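You operate a simulated robot arm through the tools that you are given. There is no shell and no other tool. Be economical: measure what you need, move in short steps, check, and stop when the job is done.

You are at the controls of a simulated robot arm. One attempt, no reset.

JOB
Fetch the grey cartridge from the top of the low table and set it in the low bin. Then take the blue pad and leave it on the label station. Then push the suction lid shut. The order counts.

Only the result counts: the job must be done as asked and must still hold three seconds after the hand-in. Knocking over, shifting, dropping, spilling or breaking anything else fails it. Lids that push on must go on centred and level and be pressed home; caps that screw on are set level and turned clockwise until they are tight.

ROBOT AND FRAMES
A 7-joint arm with a vacuum gripper on a trunk, on a base that drives. Base frame: it is fixed to the floor where the robot stands at the start and does not move with it; the origin is under the middle of the robot, x ahead of it, y to its left, z up; the surface under the hand at the start is at about z = 750. Lengths are in mm, angles in degrees, forces in N, time in s.
Its first joint turns from -166.0 to 166.0 degrees. Places, roughly: grey cartridge (5x5x4 cm) [500, -100, 800]; label station (26x23 cm) [3620, 2160, 920]; suction lid [-6000, -1300, 700]. Payload 1.06 kg.
Tool frame: the origin (TCP) lies in the middle of the cups' lips, and z points out of the cups. The gripper has 1 cup of 24 mm across, covering 24 by 24 mm (tool x, y); the bellows give 8 mm. With the vacuum on, a cup seals on a smooth face that it is pressed against (1 to 4 N); it does not hold porous or soft things. The pull reaches 23 N.
Orientation is that of the tool frame in the base frame, as a unit quaternion [x, y, z, w]. With the cups facing straight down, the tool's x points along the base's -x, its y along +y and its z along -z.

CONTROLS
- The arm moves only by the tool send_rows. Its argument "commands" is a list of rows, each a list of 7 numbers: the shift along the tool's x, y, z in mm, then the turn, a rotation vector about the tool's x, y, z in degrees, then the vacuum: 1 switches it on, 0 off. In form: [[x, y, z, rx, ry, rz, valve], ...]. A call has 1 to 10 rows; each row shifts and turns the commanded pose from where the row before left it, along the tool's axes as they then stand. A row lasts 0.2 s, in which the tool goes at most 50 mm and 8.6 degrees; a call with a longer step from one row to the next is refused whole, and so is a gripper value outside its range. A pose out of reach is approached as far as the arm can. The call stops where the force on the tool passes 40 N (or 10 N more than at its start, if that is more) or the arm is blocked; 0.2 s more then pass. The pull builds up within a second once a cup has sealed. Time passes only in rows, and 0.2 s behind the last, so rows that do not move give it time. The reply holds the time, the measured pose of the TCP, the force on the tool along the base axes and the pull of the vacuum, in the units named above and with some noise, with the torque about the TCP (base axes, N m) and any sound that the robot's microphone picked up, and new pictures: "views" is both (left out), scene, wrist or none.
- Cameras (640 x 400 px; columns grow to the right, rows downward): "scene" is now at [165.3, 162.3, 1472.3]; the picture's right is [-0.59, -0.81, 0.00], its down [-0.57, 0.41, -0.71] and it looks along [0.57, -0.42, -0.71] (base axes); focal length 282 px, centre (320, 200). "wrist" rides on the gripper at [78, 19, -96] in the tool frame; the picture's right is [-0.24, 0.97, 0.00], its down [-0.71, -0.17, -0.69] and it looks along [-0.67, -0.16, 0.73] (tool axes); focal length 243 px, centre (320, 200).
- steer(legs): drives the robot by 1 to 6 legs, each [ahead, left, turn to the left] in mm, mm and degrees, along the robot's own axes; the way and the turn of a leg run together, so that a leg with both is an arc; at most 1500 mm and 180 degrees a leg. The arm and the cameras ride along, it lands a little off, and it stops where it bumps. It gives what a move gives, and a new picture of the scene camera.
- aim_head(pan, tilt): turns the head with the scene camera to pan (to the left, within 120 degrees either way) and tilt (down, from -29 to 69), counted from straight ahead of the robot. It gives what a move gives, and a new picture of the scene camera.
- locate(camera, pixels): for up to 12 pixels [column, row] of the newest picture of that camera ("zoom" is the newest enlarged one), the place [x, y, z] in the base frame of the surface seen there, good to about 2 mm. It takes no simulated time.
- enlarge(camera, box): a new picture of the part [left, top, right, bottom] of that camera's present view, enlarged. It takes no simulated time.
- job_done(): hands the job in; it is judged then, once.

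Go step by step. Measure first, check grasps and placings, and put right what went wrong. The budget is 110 turns and 260 pictures, counting those below and the enlarged ones. Unless the task says otherwise, let go and move clear before handing in.

The tools are called after "Call:" as name(argument=value, ...) on one line, values as JSON. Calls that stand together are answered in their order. send_rows: Moves the arm, as the interface text tells. Its arguments: {"type":"object","properties":{"commands":{"type":"array","items":{"type":"array","items":{"type":"number"}}},"views":{"type":"string","enum":["both","scene","wrist","none"]}},"required":["commands"]} The other tools are called the same way: steer (legs) drives the base; aim_head (pan, tilt) turns the head that bears the scene camera; locate (camera, pixels) gives the place of the surface under pixels of a picture; enlarge (camera, box) takes an enlarged picture of a part of a camera's view; job_done () hands the job in.

At the start:

```text
time_s: 0.0
eef_pos: [708.2, -1.7, 1085.1]
ee_rot: [0.0, 1.0, 0.0, 0.0]
ft_force: [0.5, 0.2, -0.3]
moment: [0.0, 0.0, -0.01]
pull: 0.0
robot x, y, heading: [-0.4, 1.0, 0.3]
head pan, tilt: [-36.0, 44.9]
```

scene: 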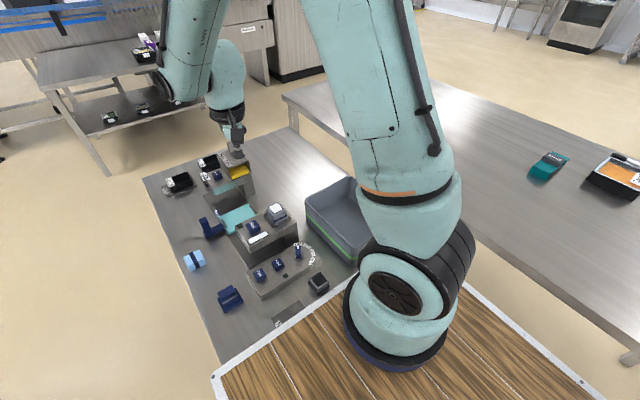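
wrist: 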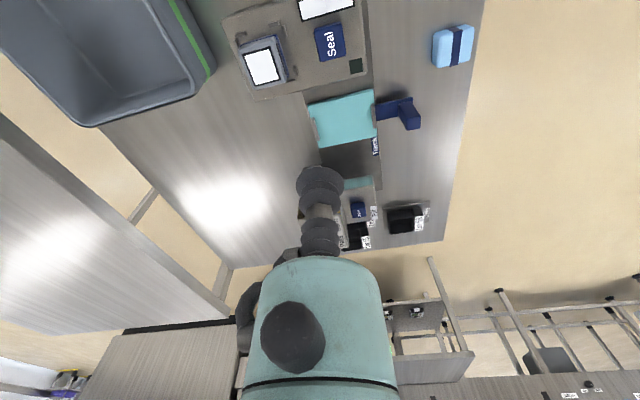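

The scene shows a crowded table with a grey bin around (335,215) and a grey block around (318,283) or (277,212). I'll enlarge it to tell the objects apart.

Call:
enlarge(camera="scene", box=[140, 140, 380, 340])

Call:
enlarge(camera="wrist", box=[200, 0, 500, 250])

Call:
locate(camera="scene", pixels=[[318, 283], [277, 212], [335, 230], [253, 228], [230, 297], [195, 260], [277, 263], [240, 218], [545, 165], [280, 150], [110, 120], [230, 340]])

```text
2.00 times, centred on (260, 240) of scene
```

zoom: 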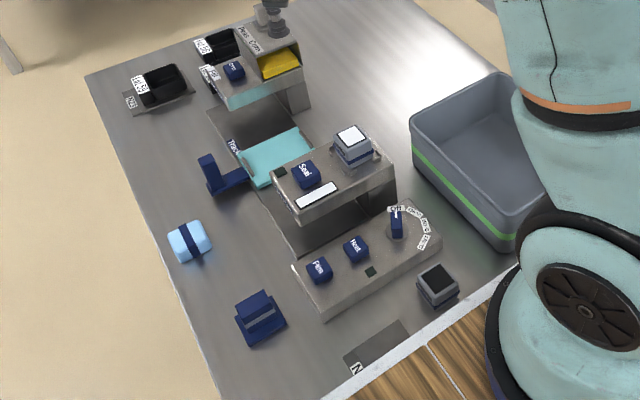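

```text
1.60 times, centred on (350, 125) of wrist
```

zoom: 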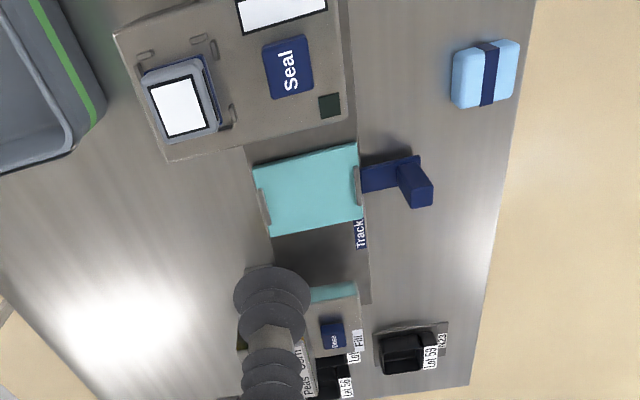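

```text
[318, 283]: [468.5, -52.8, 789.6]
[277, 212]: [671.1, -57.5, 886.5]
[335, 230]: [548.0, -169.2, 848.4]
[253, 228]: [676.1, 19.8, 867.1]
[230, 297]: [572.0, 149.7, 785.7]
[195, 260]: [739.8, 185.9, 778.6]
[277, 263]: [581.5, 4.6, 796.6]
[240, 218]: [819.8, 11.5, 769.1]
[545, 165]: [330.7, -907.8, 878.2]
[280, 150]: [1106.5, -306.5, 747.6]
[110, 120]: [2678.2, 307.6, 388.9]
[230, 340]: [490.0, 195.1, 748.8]
```

The grey block with black top at (318,283) lies at about [468,-53,790] on the table, matching the cartridge. A look-alike sits on the Seal station. I'll zoom in on it and on the bin, and look for other bins.

Call:
enlarge(camera="scene", box=[270, 250, 350, 300])

Call:
enlarge(camera="scene", box=[500, 120, 640, 210])

Call:
aim_head(pan=-80, tilt=40)

```text
8.00 times, centred on (310, 275) of scene
```

zoom: 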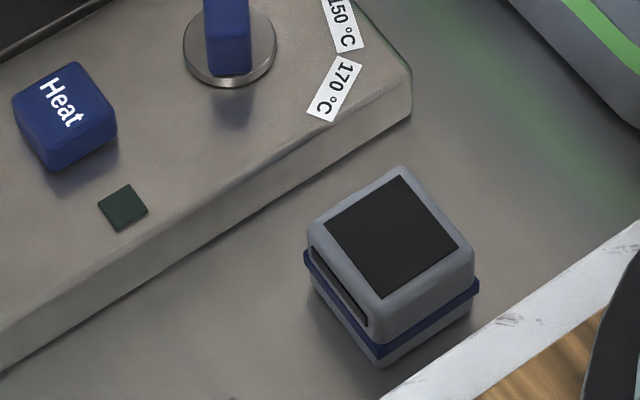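

```text
4.44 times, centred on (570, 165) of scene
```

zoom: 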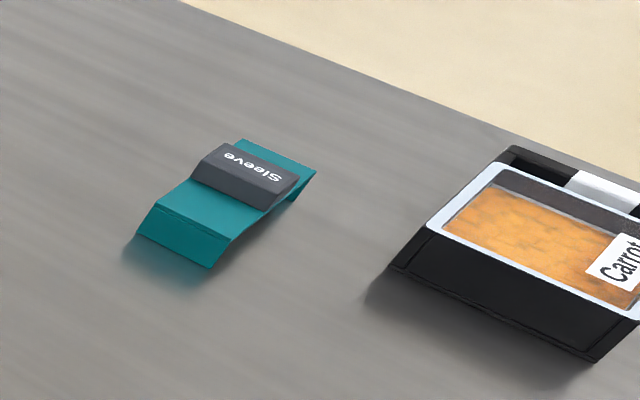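

```text
time_s: 1.1
eef_pos: [707.1, -1.6, 1086.3]
ee_rot: [0.0, 1.0, 0.0, 0.0]
ft_force: [0.9, 0.4, -0.1]
moment: [0.0, -0.04, 0.03]
pull: 0.1
robot x, y, heading: [6.2, -0.4, -0.1]
head pan, tilt: [-80.0, 40.0]
```

scene: 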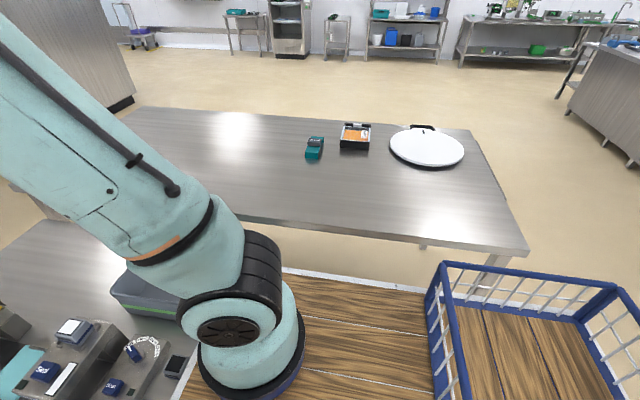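

To the right there is only a table with sleeve/carrot tray/white disc. Now I'll look left.

Call:
aim_head(pan=30, tilt=30)

Call:
aim_head(pan=100, tilt=25)

Call:
aim_head(pan=-20, tilt=55)

```text
time_s: 3.0
eef_pos: [707.4, -1.3, 1085.4]
ee_rot: [0.0, 1.0, 0.0, 0.0]
ft_force: [0.2, 0.7, 0.0]
moment: [-0.01, 0.02, -0.06]
pull: 0.2
robot x, y, heading: [-0.5, 0.6, 0.1]
head pan, tilt: [30.0, 30.0]
```

scene: 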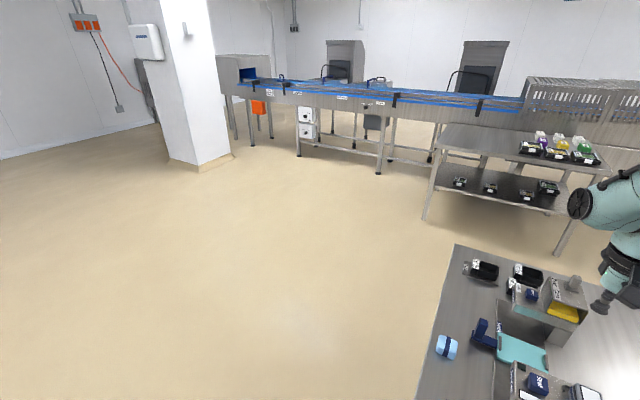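

```text
time_s: 4.4
eef_pos: [707.4, -0.4, 1086.0]
ee_rot: [0.0, 1.0, 0.0, 0.001]
ft_force: [0.1, 0.4, -0.5]
moment: [0.0, 0.01, 0.0]
pull: 0.0
robot x, y, heading: [-1.7, 1.0, 0.2]
head pan, tilt: [100.0, 25.0]
```

scene: 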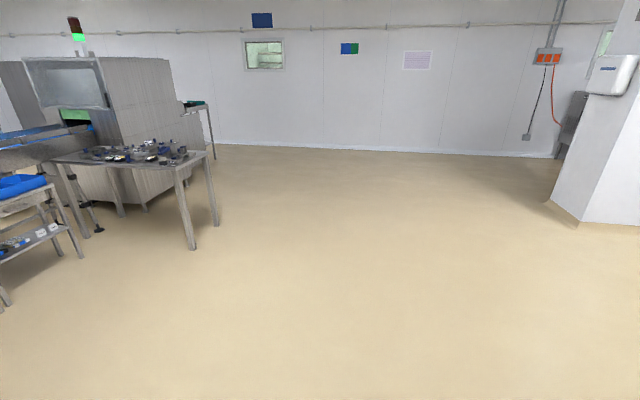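

```text
time_s: 6.4
eef_pos: [709.0, -0.3, 1085.5]
ee_rot: [0.0, 1.0, 0.0, 0.0]
ft_force: [0.4, -0.1, -0.3]
moment: [0.02, -0.01, 0.0]
pull: 0.1
robot x, y, heading: [-0.1, 1.5, -0.2]
head pan, tilt: [-20.0, 55.0]
```

scene: 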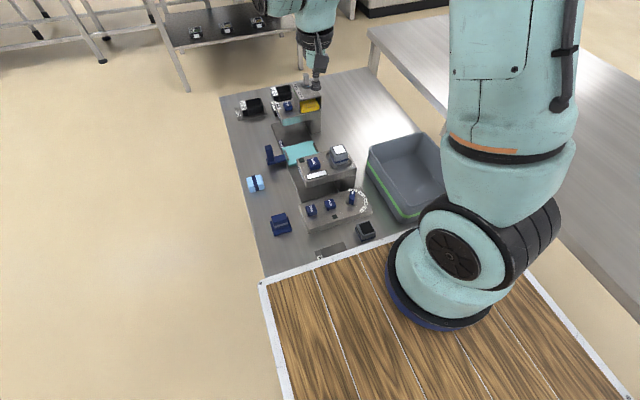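

Now I'll zoom in on the blue items and the bin from this view.

Call:
enlarge(camera="scene", box=[230, 160, 310, 210])

Call:
enlarge(camera="scene", box=[260, 190, 388, 270])

Call:
locate(camera="scene", pixels=[[367, 228], [404, 165], [375, 180], [396, 215], [370, 158], [405, 225], [400, 200], [257, 182], [280, 224], [340, 152], [296, 152], [440, 145]])

```text
8.00 times, centred on (270, 185) of scene
```

zoom: 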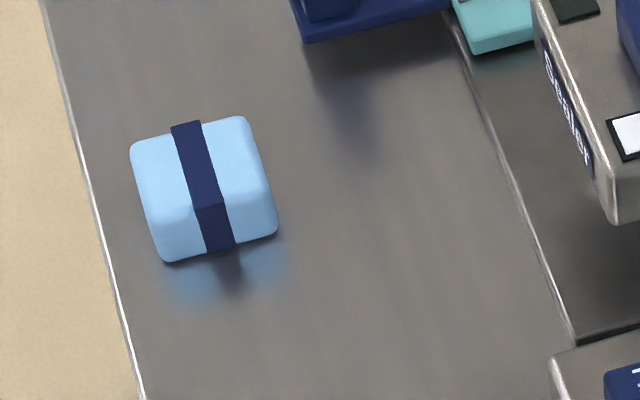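

```text
5.00 times, centred on (324, 230) of scene
```

zoom: 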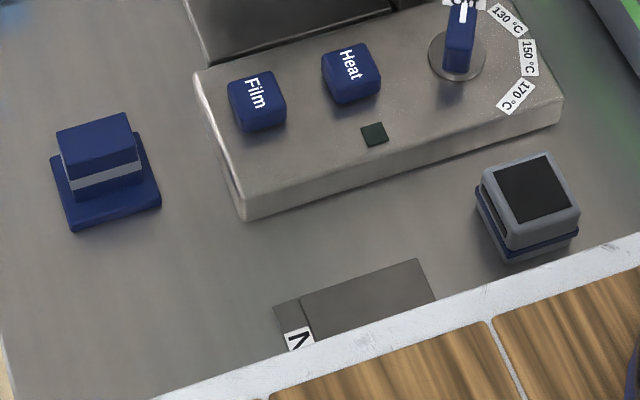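

```text
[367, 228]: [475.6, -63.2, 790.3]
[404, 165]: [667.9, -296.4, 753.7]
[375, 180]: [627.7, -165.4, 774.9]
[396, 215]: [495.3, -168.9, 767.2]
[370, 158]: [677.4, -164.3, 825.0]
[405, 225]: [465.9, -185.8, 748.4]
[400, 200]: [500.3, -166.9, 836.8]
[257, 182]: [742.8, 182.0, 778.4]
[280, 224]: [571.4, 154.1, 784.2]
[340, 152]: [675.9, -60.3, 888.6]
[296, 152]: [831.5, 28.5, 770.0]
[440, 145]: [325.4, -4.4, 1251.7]
```

The cartridge is the grey block next to the Heat panel; the bin is the grey tub beside it. I'll measure the cartridge top (zoom 535,187) and the tub rim and floor precisely.

Call:
locate(camera="zoom", pixels=[[535, 187], [498, 172], [548, 156], [570, 203], [520, 220], [483, 167], [548, 150], [580, 212], [512, 250], [507, 240], [565, 240]])

Call:
locate(camera="scene", pixels=[[416, 152], [420, 180], [385, 170], [397, 192], [425, 140], [367, 153], [400, 211]])

```text
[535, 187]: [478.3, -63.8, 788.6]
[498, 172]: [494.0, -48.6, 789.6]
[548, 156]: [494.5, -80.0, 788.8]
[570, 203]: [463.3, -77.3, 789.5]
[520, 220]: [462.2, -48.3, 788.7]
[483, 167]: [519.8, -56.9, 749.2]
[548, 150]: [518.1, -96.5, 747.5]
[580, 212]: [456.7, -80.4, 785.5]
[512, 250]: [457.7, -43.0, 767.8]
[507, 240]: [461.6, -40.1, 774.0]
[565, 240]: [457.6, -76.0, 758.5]
```

```text
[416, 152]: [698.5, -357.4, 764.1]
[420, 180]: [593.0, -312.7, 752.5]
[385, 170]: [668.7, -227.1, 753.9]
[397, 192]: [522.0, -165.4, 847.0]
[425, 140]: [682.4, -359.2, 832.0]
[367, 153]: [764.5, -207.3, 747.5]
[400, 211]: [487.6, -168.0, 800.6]
```

The cartridge top is centred at (478,-64), z 789; the tub floor is about z 753 with a rim near 847. Moving above the cartridge.

Call:
send_rows(commands=[[46, -12.4, 0, 0, 0, 0, 0], [46, -12.4, 0, 0, 0, 0, 0], [46, -12.4, 0, 0, 0, 0, 0], [46, -12.4, 0, 0, 0, 0, 0], [46, -12.4, 0, 0, 0, 0, 0], [0, 0, 45, 0, 0, 0, 0], [0, 0, 45, 0, 0, 0, 0], [0, 0, 45, 0, 0, 0, 0], [0, 0, 45, 0, 0, 0, 0], [0, 0, 45, 0, 0, 0, 0]])

```text
time_s: 8.0
eef_pos: [331.7, 193.3, 1149.3]
ee_rot: [-0.464, 0.771, 0.432, -0.055]
ft_force: [0.9, 0.4, -0.6]
moment: [0.03, 0.0, 0.03]
pull: 0.0
out of reach, approached as far as the arm can: row 4, 5, 6, 7
robot x, y, heading: [0.4, 0.8, 0.1]
head pan, tilt: [-20.0, 55.0]
stopped in row 7: the arm was blocked; the commanded pose is now the measured one
```

scene: 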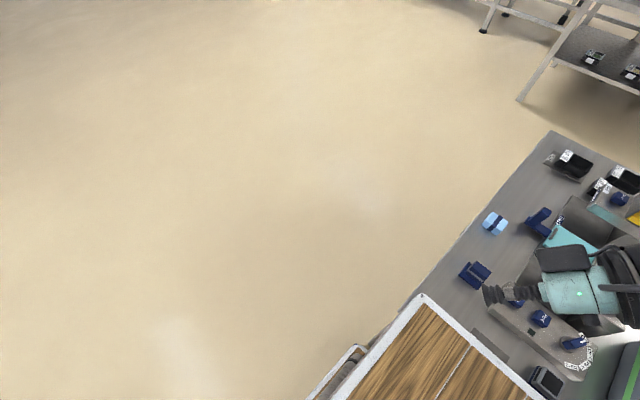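
wrist: 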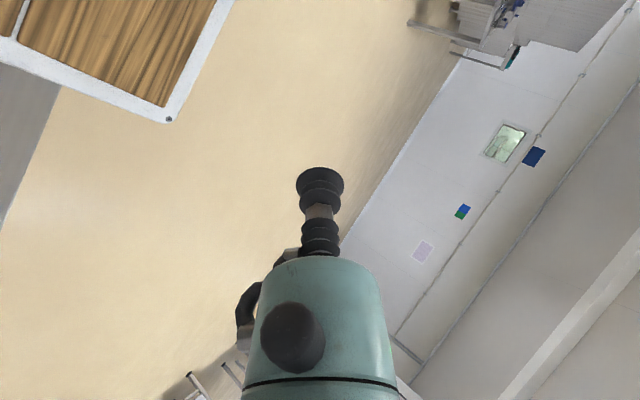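

The arm could not reach inward at that height and ended twisted at [332,193,1149]. I'll back outwards first, then turn upright.

Call:
send_rows(commands=[[-4.4, -33.5, -26.2, 0, 0, 0, 0], [-4.4, -33.5, -26.2, 0, 0, 0, 0], [-4.4, -33.5, -26.2, 0, 0, 0, 0], [-4.4, -33.5, -26.2, 0, 0, 0, 0], [-4.4, -33.5, -26.2, 0, 0, 0, 0]], views="scene")

```text
time_s: 9.2
eef_pos: [518.9, 94.2, 1118.6]
ee_rot: [-0.466, 0.773, 0.426, -0.056]
ft_force: [-0.3, 0.3, -0.1]
moment: [-0.03, 0.02, -0.04]
pull: 0.0
robot x, y, heading: [1.1, 0.9, -0.1]
head pan, tilt: [-20.0, 55.0]
```

scene: 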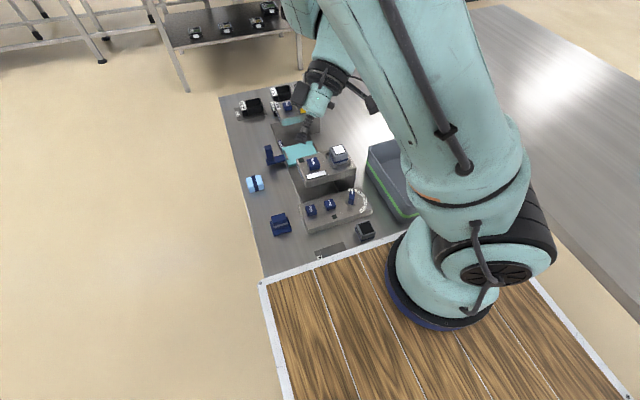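

Moving outwards worked and the arm looks normal. I'll continue out, then unwind the tilt.

Call:
send_rows(commands=[[-4.4, -33.5, -26.2, 0, 0, 0, 0], [-4.4, -33.5, -26.2, 0, 0, 0, 0], [-4.4, -33.5, -26.2, 0, 0, 0, 0], [-4.4, -33.5, -26.2, 0, 0, 0, 0], [0, 0, 0, 5.36, -0.68, 5.76, 0], [0, 0, 0, 5.36, -0.68, 5.76, 0], [0, 0, 0, 5.36, -0.68, 5.76, 0], [0, 0, 0, 5.36, -0.68, 5.76, 0], [0, 0, 0, 5.36, -0.68, 5.76, 0], [0, 0, 0, 5.36, -0.68, 5.76, 0]], views="none")

Call:
send_rows(commands=[[0, 0, 0, 5.36, -0.68, 5.76, 0], [0, 0, 0, 5.36, -0.68, 5.76, 0], [0, 0, 0, 5.36, -0.68, 5.76, 0], [0, 0, 0, 5.2, -0.68, 5.6, 0], [0, 0, 0, 0, 0, 0, 0]], views="both")

```text
time_s: 11.4
eef_pos: [669.1, 17.4, 1093.4]
ee_rot: [-0.199, 0.963, 0.178, -0.022]
ft_force: [-0.6, 0.3, -1.1]
moment: [-0.02, 0.02, -0.02]
pull: 0.0
robot x, y, heading: [-0.5, -0.9, -0.1]
head pan, tilt: [-20.0, 55.0]
```

```text
time_s: 12.6
eef_pos: [669.7, 18.0, 1092.7]
ee_rot: [-0.002, 1.0, -0.005, 0.003]
ft_force: [-0.6, 0.2, -0.4]
moment: [0.0, -0.01, 0.03]
pull: 0.0
robot x, y, heading: [-1.3, -0.0, 0.0]
head pan, tilt: [-20.0, 55.0]
```

scene: 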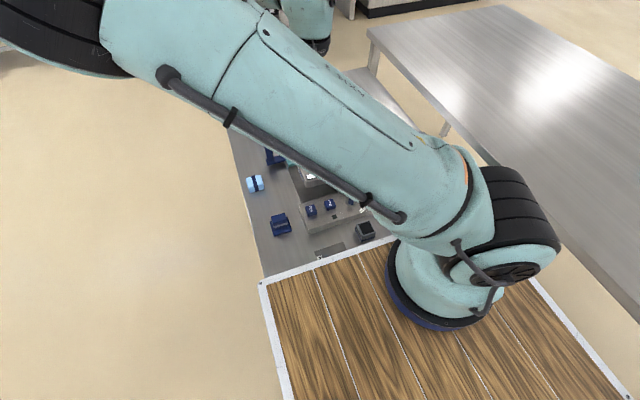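
wrist: 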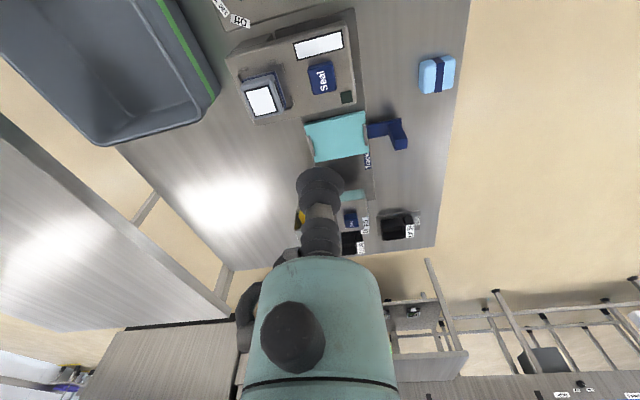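

The tool is upright again. Reaching close in is awkward, so I'll back the base about 200 mm; first I'll check behind.

Call:
aim_head(pan=-120, tilt=40)

Call:
aim_head(pan=120, tilt=40)

```text
time_s: 14.3
eef_pos: [668.7, 18.2, 1093.3]
ee_rot: [-0.003, 1.0, -0.004, 0.004]
ft_force: [0.3, -1.0, 0.6]
moment: [-0.03, -0.03, 0.02]
pull: 0.1
robot x, y, heading: [0.3, -1.7, -0.2]
head pan, tilt: [-120.0, 40.0]
```

scene: 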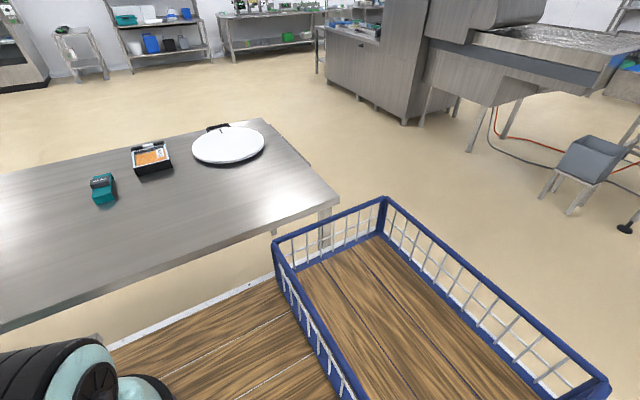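

```text
time_s: 17.7
eef_pos: [669.1, 18.4, 1093.3]
ee_rot: [-0.003, 1.0, -0.004, 0.003]
ft_force: [0.1, 0.6, -0.6]
moment: [0.0, 0.01, 0.04]
pull: 0.0
robot x, y, heading: [-0.2, 0.5, -0.3]
head pan, tilt: [120.0, 40.0]
```

scene: 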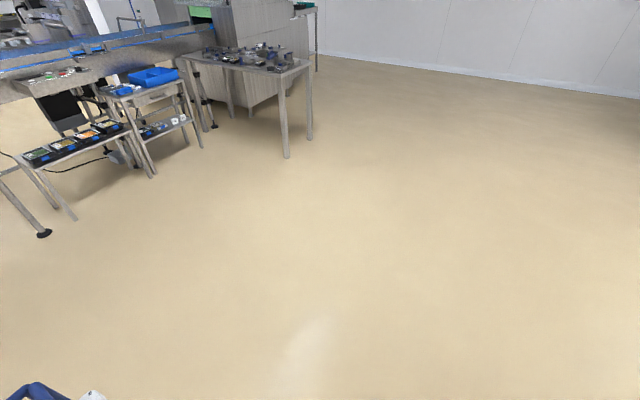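

There is another grey container on a stool at (590,160) in the right-rear view. I'll check it as a possible "low bin".

Call:
aim_head(pan=-120, tilt=28)

Call:
enlarge(camera="scene", box=[480, 120, 640, 270])

Call:
locate(camera="scene", pixels=[[590, 215], [575, 230], [600, 180], [625, 195], [600, 250]])

```text
time_s: 21.1
eef_pos: [669.1, 17.7, 1093.6]
ee_rot: [-0.003, 1.0, -0.004, 0.003]
ft_force: [0.3, -0.8, 0.1]
moment: [0.02, 0.02, -0.02]
pull: 0.1
robot x, y, heading: [0.3, 0.5, -0.3]
head pan, tilt: [-120.0, 28.0]
```

scene: 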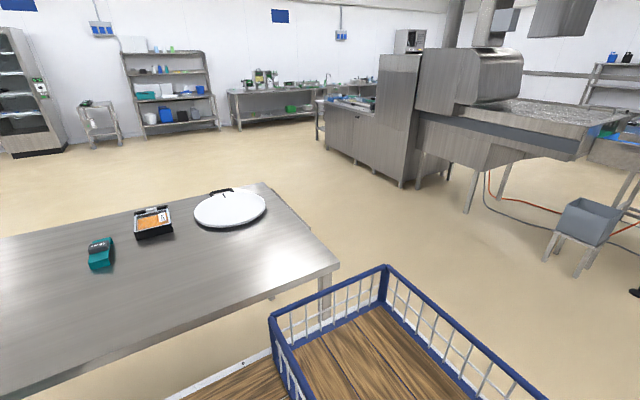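

```text
2.67 times, centred on (560, 195) of scene
```

zoom: 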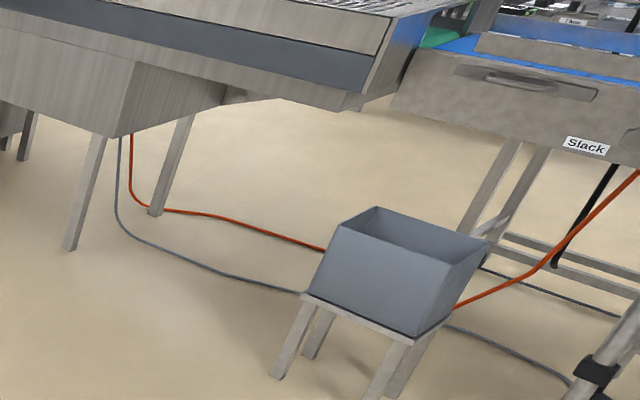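

```text
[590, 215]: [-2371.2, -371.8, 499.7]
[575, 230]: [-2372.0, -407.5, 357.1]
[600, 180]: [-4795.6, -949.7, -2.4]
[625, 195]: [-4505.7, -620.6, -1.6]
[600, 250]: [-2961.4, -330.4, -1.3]
```

The stool bin is at about [-2370,-370], rim near 500, so it is a rival candidate. I'll survey the remaining directions before deciding.

Call:
aim_head(pan=120, tilt=15)

Call:
enlarge(camera="scene", box=[0, 60, 330, 270])

Call:
aim_head(pan=20, tilt=15)

Call:
enlarge(camera="scene", box=[100, 100, 420, 300])

Call:
enlarge(camera="scene", box=[320, 100, 640, 300])

```text
time_s: 24.5
eef_pos: [669.3, 18.0, 1092.9]
ee_rot: [-0.004, 1.0, -0.005, 0.003]
ft_force: [-0.3, 1.1, 0.5]
moment: [-0.01, -0.02, 0.0]
pull: 0.1
robot x, y, heading: [1.6, -0.1, -0.3]
head pan, tilt: [120.0, 15.0]
```

scene: 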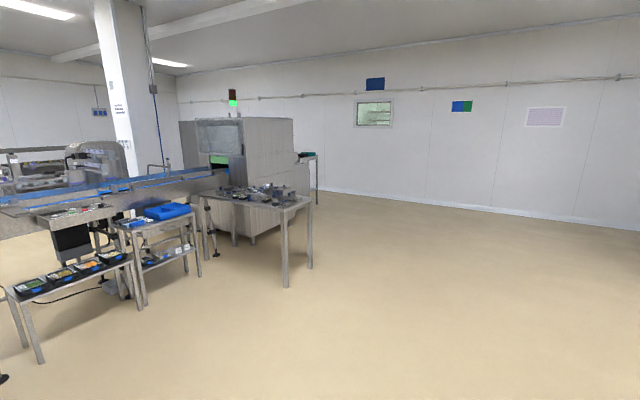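

```text
1.90 times, centred on (165, 165) of scene
```

zoom: 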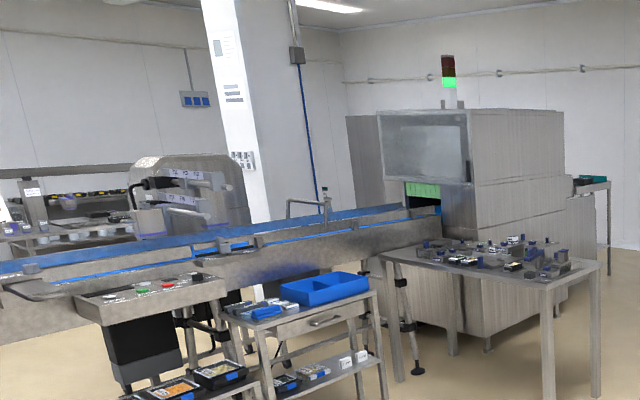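

```text
time_s: 26.2
eef_pos: [668.2, 18.5, 1093.2]
ee_rot: [-0.003, 1.0, -0.004, 0.002]
ft_force: [-0.2, -0.4, 0.4]
moment: [0.04, 0.02, -0.01]
pull: 0.0
robot x, y, heading: [1.3, 1.2, -0.3]
head pan, tilt: [20.0, 15.0]
```

scene: 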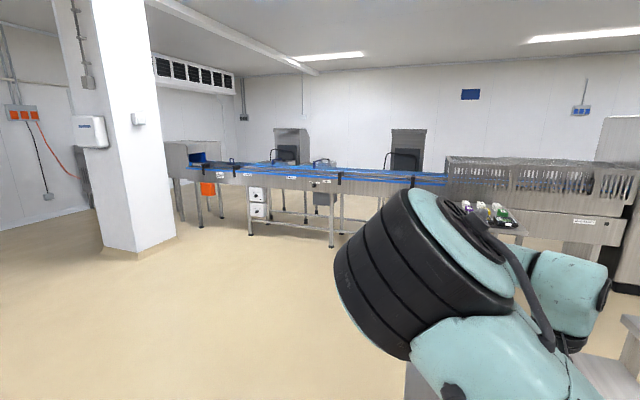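

```text
2.00 times, centred on (260, 200) of scene
```

zoom: 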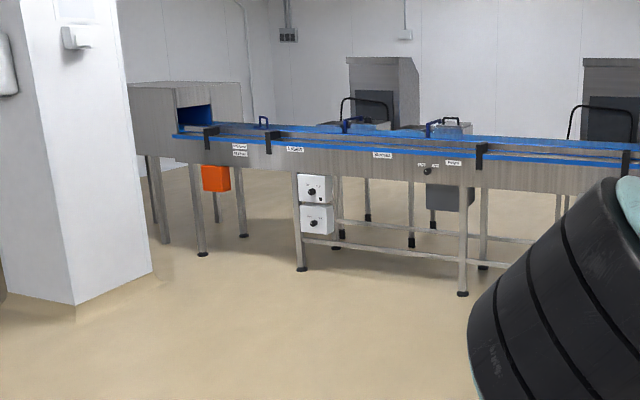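

```text
2.00 times, centred on (480, 200) of scene
```

zoom: 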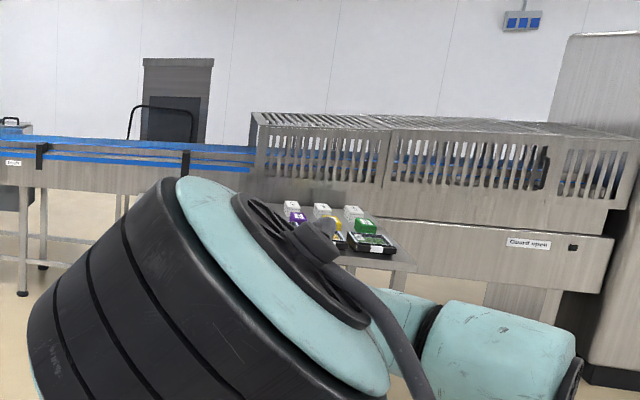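

No better bin is nearby, and the tub on the low table is the low-walled one, so I'll use it. I'll back the base 200 mm for a comfortable reach.

Call:
steer(legs=[[-200, 0, 0]])

Call:
aim_head(pan=-20, tilt=50)

```text
time_s: 27.8
eef_pos: [469.1, 19.5, 1093.4]
ee_rot: [-0.003, 1.0, -0.005, 0.003]
ft_force: [-0.7, 0.1, 0.2]
moment: [-0.01, 0.0, 0.01]
pull: 0.0
robot x, y, heading: [-198.7, 2.5, 0.0]
head pan, tilt: [20.0, 15.0]
```

scene: 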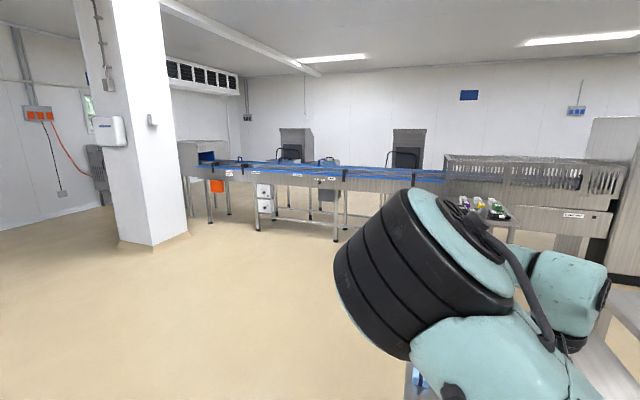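

```text
time_s: 28.9
eef_pos: [469.5, 19.4, 1092.2]
ee_rot: [-0.002, 1.0, -0.004, 0.003]
ft_force: [0.6, -0.4, 0.1]
moment: [-0.01, 0.0, 0.03]
pull: 0.1
robot x, y, heading: [-195.6, -2.3, 0.3]
head pan, tilt: [-20.0, 50.0]
```

scene: 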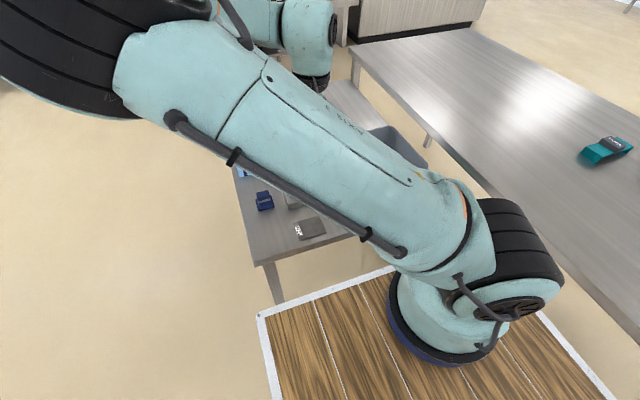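

Next I'll descend to above the cartridge at (478,-64), z 850, and check with the wrist camera.

Call:
send_rows(commands=[[-3, -28, 0, 0, 0, 0, 0], [-3, -28, 0, 0, 0, 0, 0], [-3, -28, 0, 0, 0, 0, 0], [0, 0, 40, 0, 0, 0, 0], [0, 0, 40, 0, 0, 0, 0], [0, 0, 40, 0, 0, 0, 0], [0, 0, 40, 0, 0, 0, 0], [0, 0, 40, 0, 0, 0, 0], [0, 0, 40, 0, 0, 0, 0]])

```text
time_s: 30.9
eef_pos: [478.6, -69.1, 855.9]
ee_rot: [-0.001, 1.0, -0.004, 0.003]
ft_force: [-0.2, -0.1, 0.1]
moment: [0.0, 0.0, 0.04]
pull: 0.1
robot x, y, heading: [-201.1, -0.4, -0.4]
head pan, tilt: [-20.0, 50.0]
```

scene: 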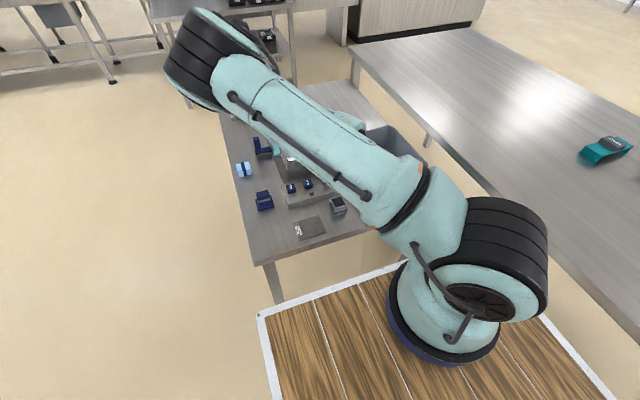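
wrist: 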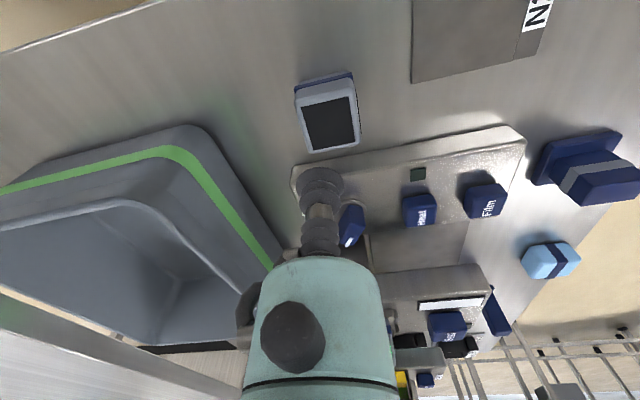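

The wrist view shows the cartridge top at (330,125); I'll measure it after the base move.

Call:
locate(camera="wrist", pixels=[[330, 122], [303, 103], [350, 97], [357, 142], [311, 150]])

```text
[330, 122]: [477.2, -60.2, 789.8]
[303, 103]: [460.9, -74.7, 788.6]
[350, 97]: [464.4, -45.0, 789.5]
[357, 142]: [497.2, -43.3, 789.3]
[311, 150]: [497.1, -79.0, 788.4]
```

The centre is (479,-61) and the gap 66 mm. Shifting +8 in y and lowering with vacuum on.

Call:
send_rows(commands=[[0, 8, 20, 0, 0, 0, 1], [0, 0, 25, 0, 0, 0, 1], [0, 0, 15, 0, 0, 0, 1], [0, 0, 6, 0, 0, 0, 1], [0, 0, 3, 0, 0, 0, 1], [0, 0, 0, 0, 0, 0, 1], [0, 0, 0, 0, 0, 0, 1]], views="wrist")

```text
time_s: 32.5
eef_pos: [481.5, -58.9, 785.5]
ee_rot: [-0.002, 1.0, -0.004, 0.003]
ft_force: [-1.4, -3.8, 10.0]
moment: [0.06, 0.06, 0.06]
pull: 22.6
robot x, y, heading: [-201.6, -1.2, -0.0]
head pan, tilt: [-20.0, 50.0]
```

wrist: 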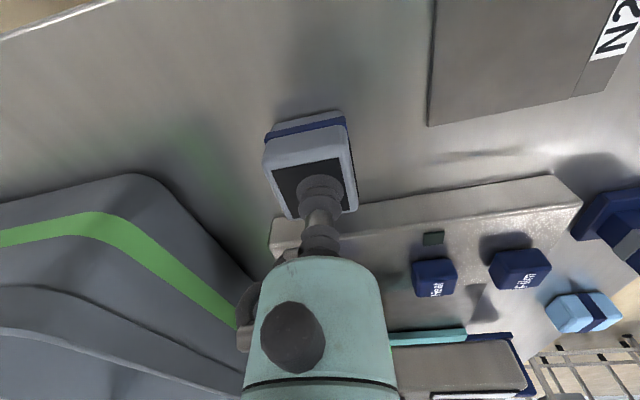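

Sealed with 22.6 N. Lifting and checking.

Call:
send_rows(commands=[[0, 0, -20, 0, 0, 0, 1], [0, 0, -40, 0, 0, 0, 1], [0, 0, -40, 0, 0, 0, 1], [0, 0, -40, 0, 0, 0, 1], [0, 0, -20, 0, 0, 0, 1]], views="wrist")

```text
time_s: 33.7
eef_pos: [479.9, -58.0, 945.6]
ee_rot: [-0.002, 1.0, -0.005, 0.003]
ft_force: [-0.8, -0.4, -1.6]
moment: [0.0, 0.0, -0.02]
pull: 22.8
robot x, y, heading: [-202.3, -0.0, 0.1]
head pan, tilt: [-20.0, 50.0]
```

wrist: 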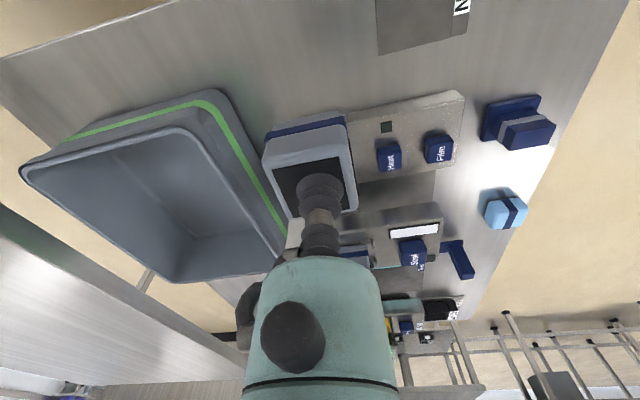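

The cartridge hangs and the tub interior is visible at (140,190). I'll measure its rim corners and floor.

Call:
locate(camera="wrist", pixels=[[25, 172], [185, 132], [275, 262], [170, 278], [150, 190], [195, 240], [235, 190]])

```text
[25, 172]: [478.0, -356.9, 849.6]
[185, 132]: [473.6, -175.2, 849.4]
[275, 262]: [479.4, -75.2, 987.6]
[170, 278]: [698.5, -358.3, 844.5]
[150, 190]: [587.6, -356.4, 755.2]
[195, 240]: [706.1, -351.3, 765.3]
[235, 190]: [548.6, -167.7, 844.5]
```

Tub interior spans about x 480–705, y -175 to -355. I'll move to its middle (592,-265).

Call:
send_rows(commands=[[-18, -34.5, 0, 0, 0, 0, 1], [-19, -34.5, 0, 0, 0, 0, 1], [-19, -34.5, 0, 0, 0, 0, 1], [-19, -34.5, 0, 0, 0, 0, 1], [-19, -34.5, 0, 0, 0, 0, 1], [-18, -34.5, 0, 0, 0, 0, 1], [0, 0, 0, 0, 0, 0, 1]])

```text
time_s: 35.3
eef_pos: [592.6, -265.7, 948.3]
ee_rot: [-0.002, 1.0, -0.004, 0.002]
ft_force: [0.0, -0.3, -1.2]
moment: [0.01, -0.02, 0.01]
pull: 23.1
robot x, y, heading: [-202.3, -0.2, 0.1]
head pan, tilt: [-20.0, 50.0]
```

scene: 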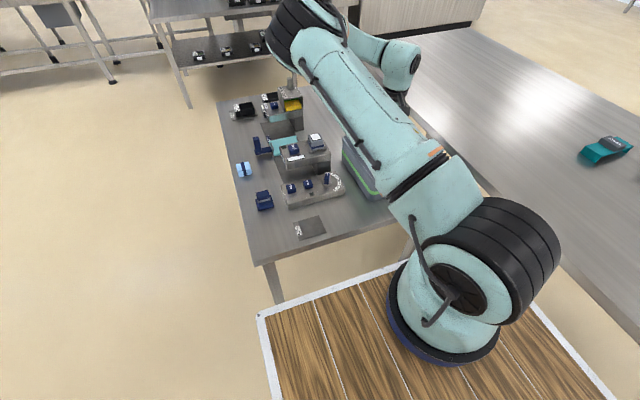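
wrist: 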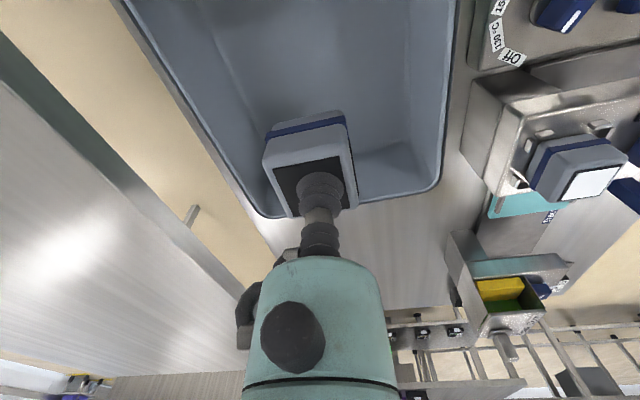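

Positioned over the tub's middle. Lowering 154 mm in decreasing steps.

Call:
send_rows(commands=[[0, 0, 40, 0, 0, 0, 1], [0, 0, 40, 0, 0, 0, 1], [0, 0, 40, 0, 0, 0, 1], [0, 0, 20, 0, 0, 0, 1], [0, 0, 10, 0, 0, 0, 1], [0, 0, 3, 0, 0, 0, 1], [0, 0, 0, 0, 0, 0, 1]], views="wrist")

```text
time_s: 36.9
eef_pos: [594.6, -266.7, 793.5]
ee_rot: [-0.003, 1.0, -0.005, 0.003]
ft_force: [-0.1, -0.1, -0.1]
moment: [0.01, 0.0, 0.0]
pull: 23.1
robot x, y, heading: [-199.8, -1.7, 0.1]
head pan, tilt: [-20.0, 50.0]
```

wrist: 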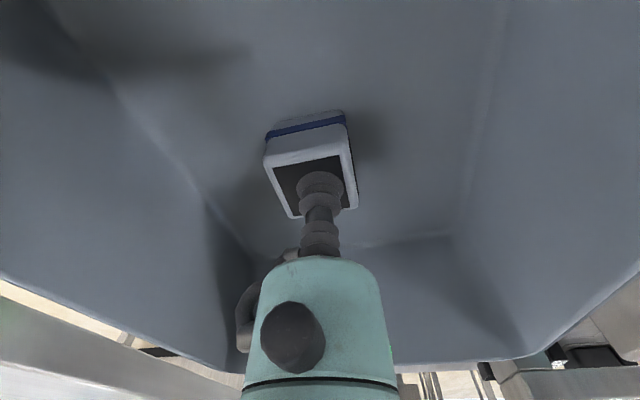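

Weight is now borne by the floor (force about 0). I'll ease down 1 mm, release, wait and rise.

Call:
send_rows(commands=[[0, 0, 1.5, 0, 0, 0, 1], [0, 0, 0, 0, 0, 0, 0], [0, 0, 0, 0, 0, 0, 0], [0, 0, 0, 0, 0, 0, 0], [0, 0, -10, 0, 0, 0, 0], [0, 0, -40, 0, 0, 0, 0], [0, 0, -45, 0, 0, 0, 0], [0, 0, -45, 0, 0, 0, 0], [0, 0, -45, 0, 0, 0, 0]])

```text
time_s: 38.9
eef_pos: [591.5, -263.5, 975.5]
ee_rot: [-0.002, 1.0, -0.005, 0.002]
ft_force: [0.6, 0.8, 0.8]
moment: [-0.01, 0.03, -0.03]
pull: 0.0
robot x, y, heading: [-200.4, -2.6, 0.2]
head pan, tilt: [-20.0, 50.0]
```

scene: 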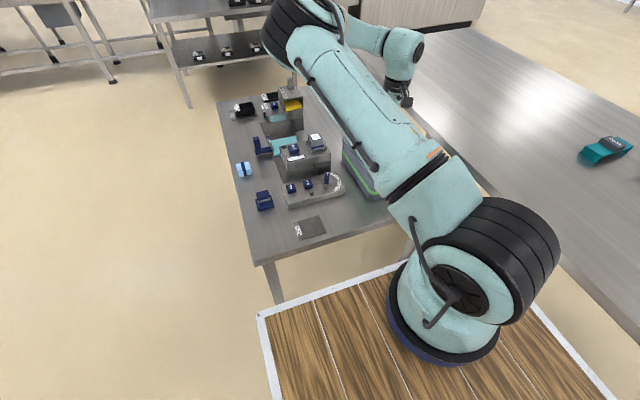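
wrist: 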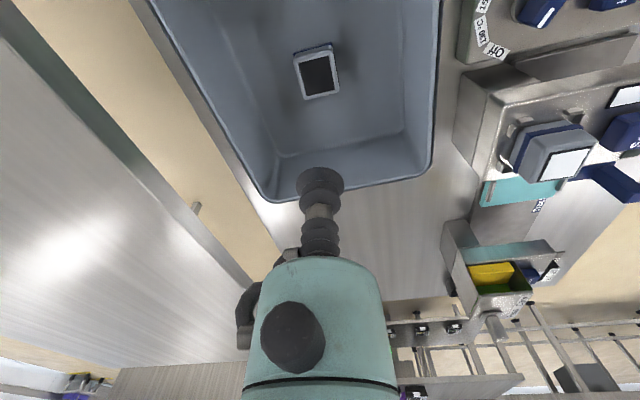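

The cartridge stands in the tub at (317,73). Next is the pad: I'll drive forward 120 mm and swing the hand to above the light-blue block near (742,184).

Call:
steer(legs=[[120, 0, 0]])

Call:
send_rows(commands=[[0, 48, -5, 0, 0, 0, 0], [0, 48, -5, 0, 0, 0, 0], [0, 48, -5, 0, 0, 0, 0], [0, 48, 0, 0, 0, 0, 0], [0, 48, 0, 0, 0, 0, 0], [0, 48, 0, 0, 0, 0, 0], [0, 48, 0, 0, 0, 0, 0], [0, 48, 0, 0, 0, 0, 0], [0, 48, 0, 0, 0, 0, 0]])

```text
time_s: 40.2
eef_pos: [712.7, -267.0, 976.8]
ee_rot: [0.0, 1.0, -0.005, 0.003]
ft_force: [-0.4, -1.1, 0.1]
moment: [0.0, -0.02, 0.03]
pull: 0.0
robot x, y, heading: [-77.4, -1.5, -0.4]
head pan, tilt: [-20.0, 50.0]
```

scene: 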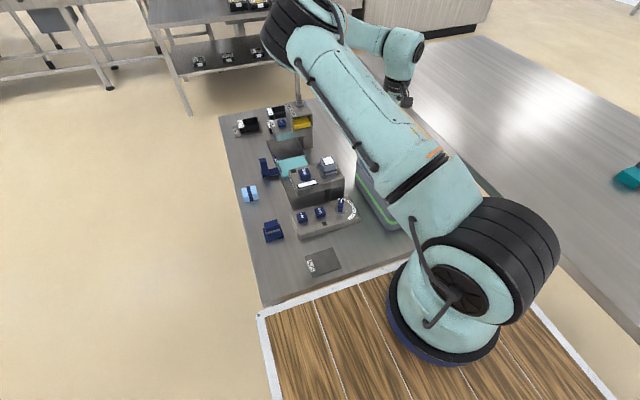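

```text
time_s: 42.2
eef_pos: [712.6, 163.4, 986.6]
ee_rot: [0.0, 1.0, -0.004, 0.003]
ft_force: [0.0, -0.7, -0.3]
moment: [0.01, -0.01, 0.02]
pull: 0.1
robot x, y, heading: [-77.0, 1.4, -0.5]
head pan, tilt: [-20.0, 50.0]
```

scene: 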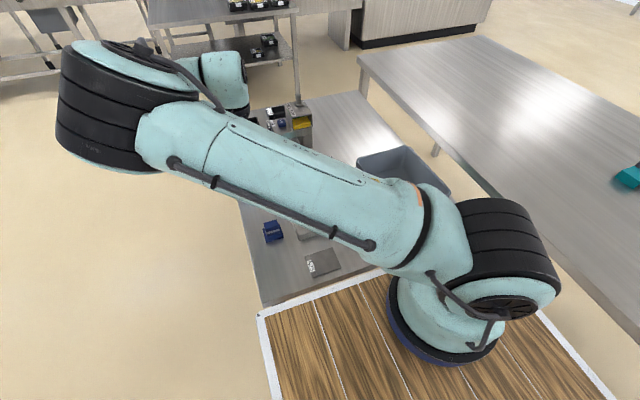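
wrist: 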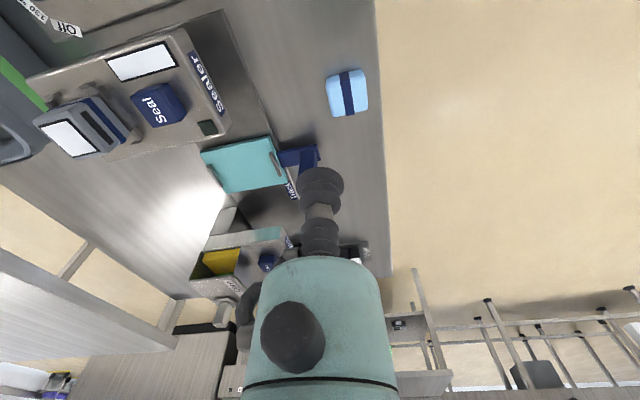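

The pad is at (347,92) in the wrist view. I'll measure it and enlarge it.

Call:
locate(camera="wrist", pixels=[[347, 92], [330, 80], [365, 72], [366, 106], [335, 114], [336, 95], [358, 88]])

Call:
enlarge(camera="wrist", box=[300, 55, 396, 115])

```text
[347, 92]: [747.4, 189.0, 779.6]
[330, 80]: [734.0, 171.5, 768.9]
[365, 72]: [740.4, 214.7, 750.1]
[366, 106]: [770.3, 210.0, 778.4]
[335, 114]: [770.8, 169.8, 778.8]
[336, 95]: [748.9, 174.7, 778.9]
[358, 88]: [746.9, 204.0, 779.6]
```

```text
6.67 times, centred on (348, 85) of wrist
```

zoom: 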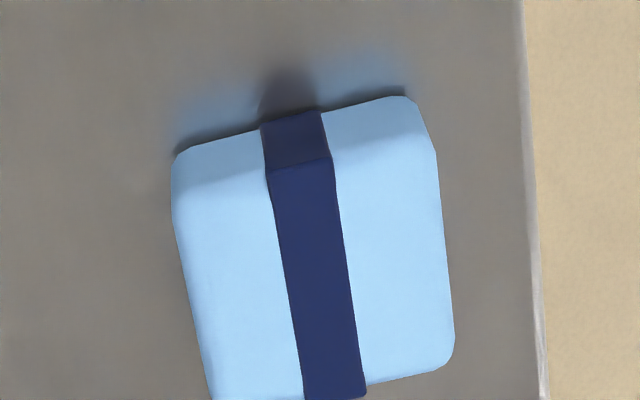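

The pad top is about z 779, centred near (751,190). I'll come down over it in steps.

Call:
send_rows(commands=[[-19, 13, 0, 0, 0, 0, 0], [-19.5, 13.5, 40, 0, 0, 0, 0], [0, 0, 40, 0, 0, 0, 0], [0, 0, 40, 0, 0, 0, 0], [0, 0, 40, 0, 0, 0, 0], [0, 0, 10, 0, 0, 0, 0]], views="wrist")

```text
time_s: 43.6
eef_pos: [751.5, 190.5, 817.7]
ee_rot: [-0.001, 1.0, -0.003, 0.004]
ft_force: [-0.5, 0.0, 0.2]
moment: [-0.02, -0.01, -0.03]
pull: 0.0
robot x, y, heading: [-76.8, 0.9, -0.3]
head pan, tilt: [-20.0, 50.0]
```

wrist: 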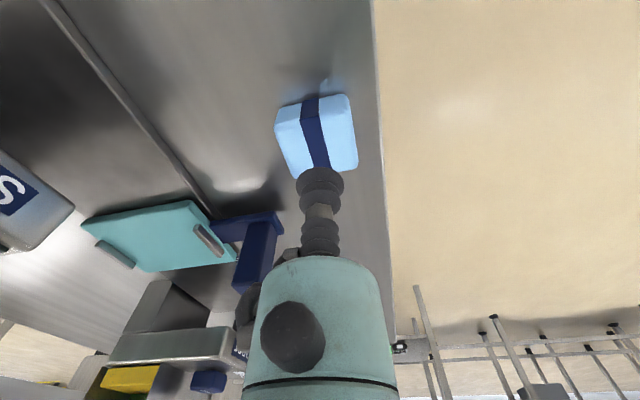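

Call:
locate(camera="wrist", pixels=[[314, 135], [281, 128], [346, 100], [354, 160], [325, 165], [290, 165], [310, 105]])

Call:
send_rows(commands=[[0, 0, 20, 0, 0, 0, 1], [0, 0, 12, 0, 0, 0, 1], [0, 0, 6, 0, 0, 0, 1], [0, 0, 3, 0, 0, 0, 1], [0, 0, 0, 0, 0, 0, 1], [0, 0, 0, 0, 0, 0, 1]], views="wrist")

```text
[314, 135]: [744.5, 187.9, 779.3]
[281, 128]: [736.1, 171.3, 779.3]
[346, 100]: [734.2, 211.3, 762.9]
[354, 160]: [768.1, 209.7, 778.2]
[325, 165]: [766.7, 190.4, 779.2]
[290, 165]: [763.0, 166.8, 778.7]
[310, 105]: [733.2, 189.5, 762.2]
```

```text
time_s: 45.0
eef_pos: [753.4, 188.3, 776.1]
ee_rot: [-0.001, 1.0, -0.004, 0.003]
ft_force: [5.8, 0.4, 14.3]
moment: [0.05, 0.05, -0.02]
pull: 22.7
robot x, y, heading: [-77.5, 0.2, -0.2]
head pan, tilt: [-20.0, 50.0]
```

wrist: 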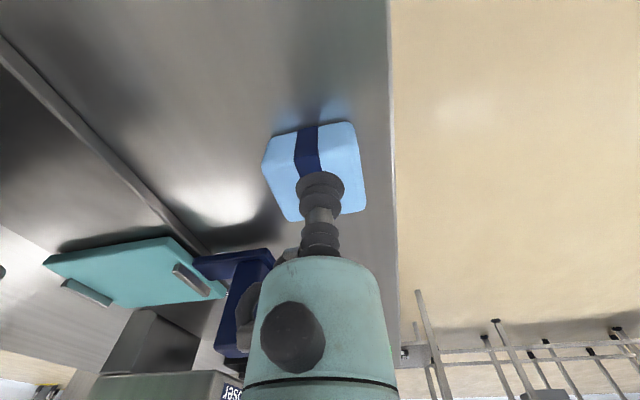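

Sealed on the pad with 22.7 N. Lifting straight up.

Call:
send_rows(commands=[[0, 0, -10, 0, 0, 0, 1], [0, 0, -30, 0, 0, 0, 1], [0, 0, -40, 0, 0, 0, 1], [0, 0, -40, 0, 0, 0, 1], [0, 0, -45, 0, 0, 0, 1], [0, 0, -45, 0, 0, 0, 1], [0, 0, -45, 0, 0, 0, 1], [0, 0, -45, 0, 0, 0, 1], [0, 0, 0, 0, 0, 0, 1]])

```text
time_s: 47.0
eef_pos: [748.4, 190.6, 1078.1]
ee_rot: [-0.001, 1.0, -0.004, 0.003]
ft_force: [-0.5, -0.6, 0.1]
moment: [0.02, 0.03, -0.01]
pull: 23.0
robot x, y, heading: [-76.5, -0.4, -0.4]
head pan, tilt: [-20.0, 50.0]
```

scene: 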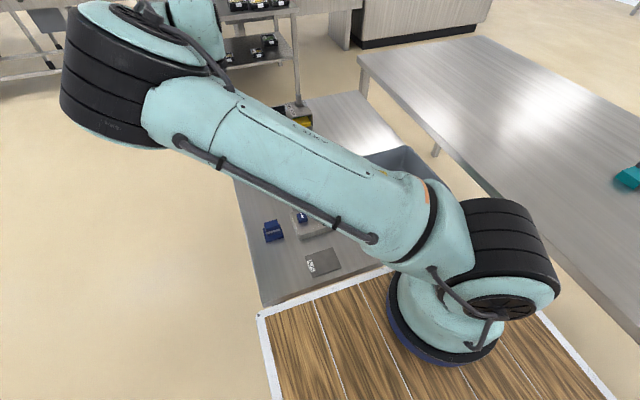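
wrist: 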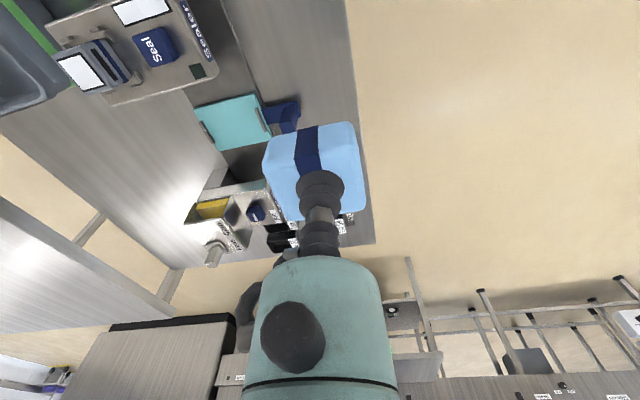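

The pad hangs securely. I'll look left-forward to find the label station and the driving route.

Call:
aim_head(pan=50, tilt=20)

Call:
locate(camera="scene", pixels=[[320, 300], [450, 200], [400, 200], [500, 200], [300, 200], [350, 190], [430, 170], [480, 165]])

```text
time_s: 48.4
eef_pos: [748.3, 190.6, 1076.7]
ee_rot: [0.0, 1.0, -0.005, 0.003]
ft_force: [-0.7, -0.6, -0.7]
moment: [0.02, 0.0, 0.0]
pull: 22.8
robot x, y, heading: [-75.7, -0.9, -0.1]
head pan, tilt: [50.0, 20.0]
```

scene: 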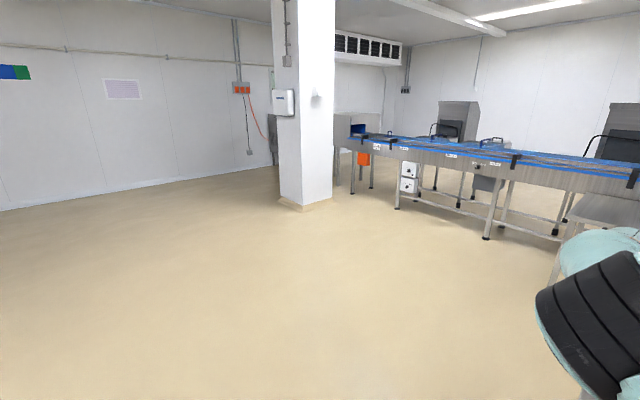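

```text
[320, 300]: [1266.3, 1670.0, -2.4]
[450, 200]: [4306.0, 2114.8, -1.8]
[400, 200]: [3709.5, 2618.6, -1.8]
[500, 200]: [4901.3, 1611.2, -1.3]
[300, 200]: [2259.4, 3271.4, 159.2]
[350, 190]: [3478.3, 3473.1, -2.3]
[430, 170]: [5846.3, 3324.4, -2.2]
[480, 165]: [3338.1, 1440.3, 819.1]
```

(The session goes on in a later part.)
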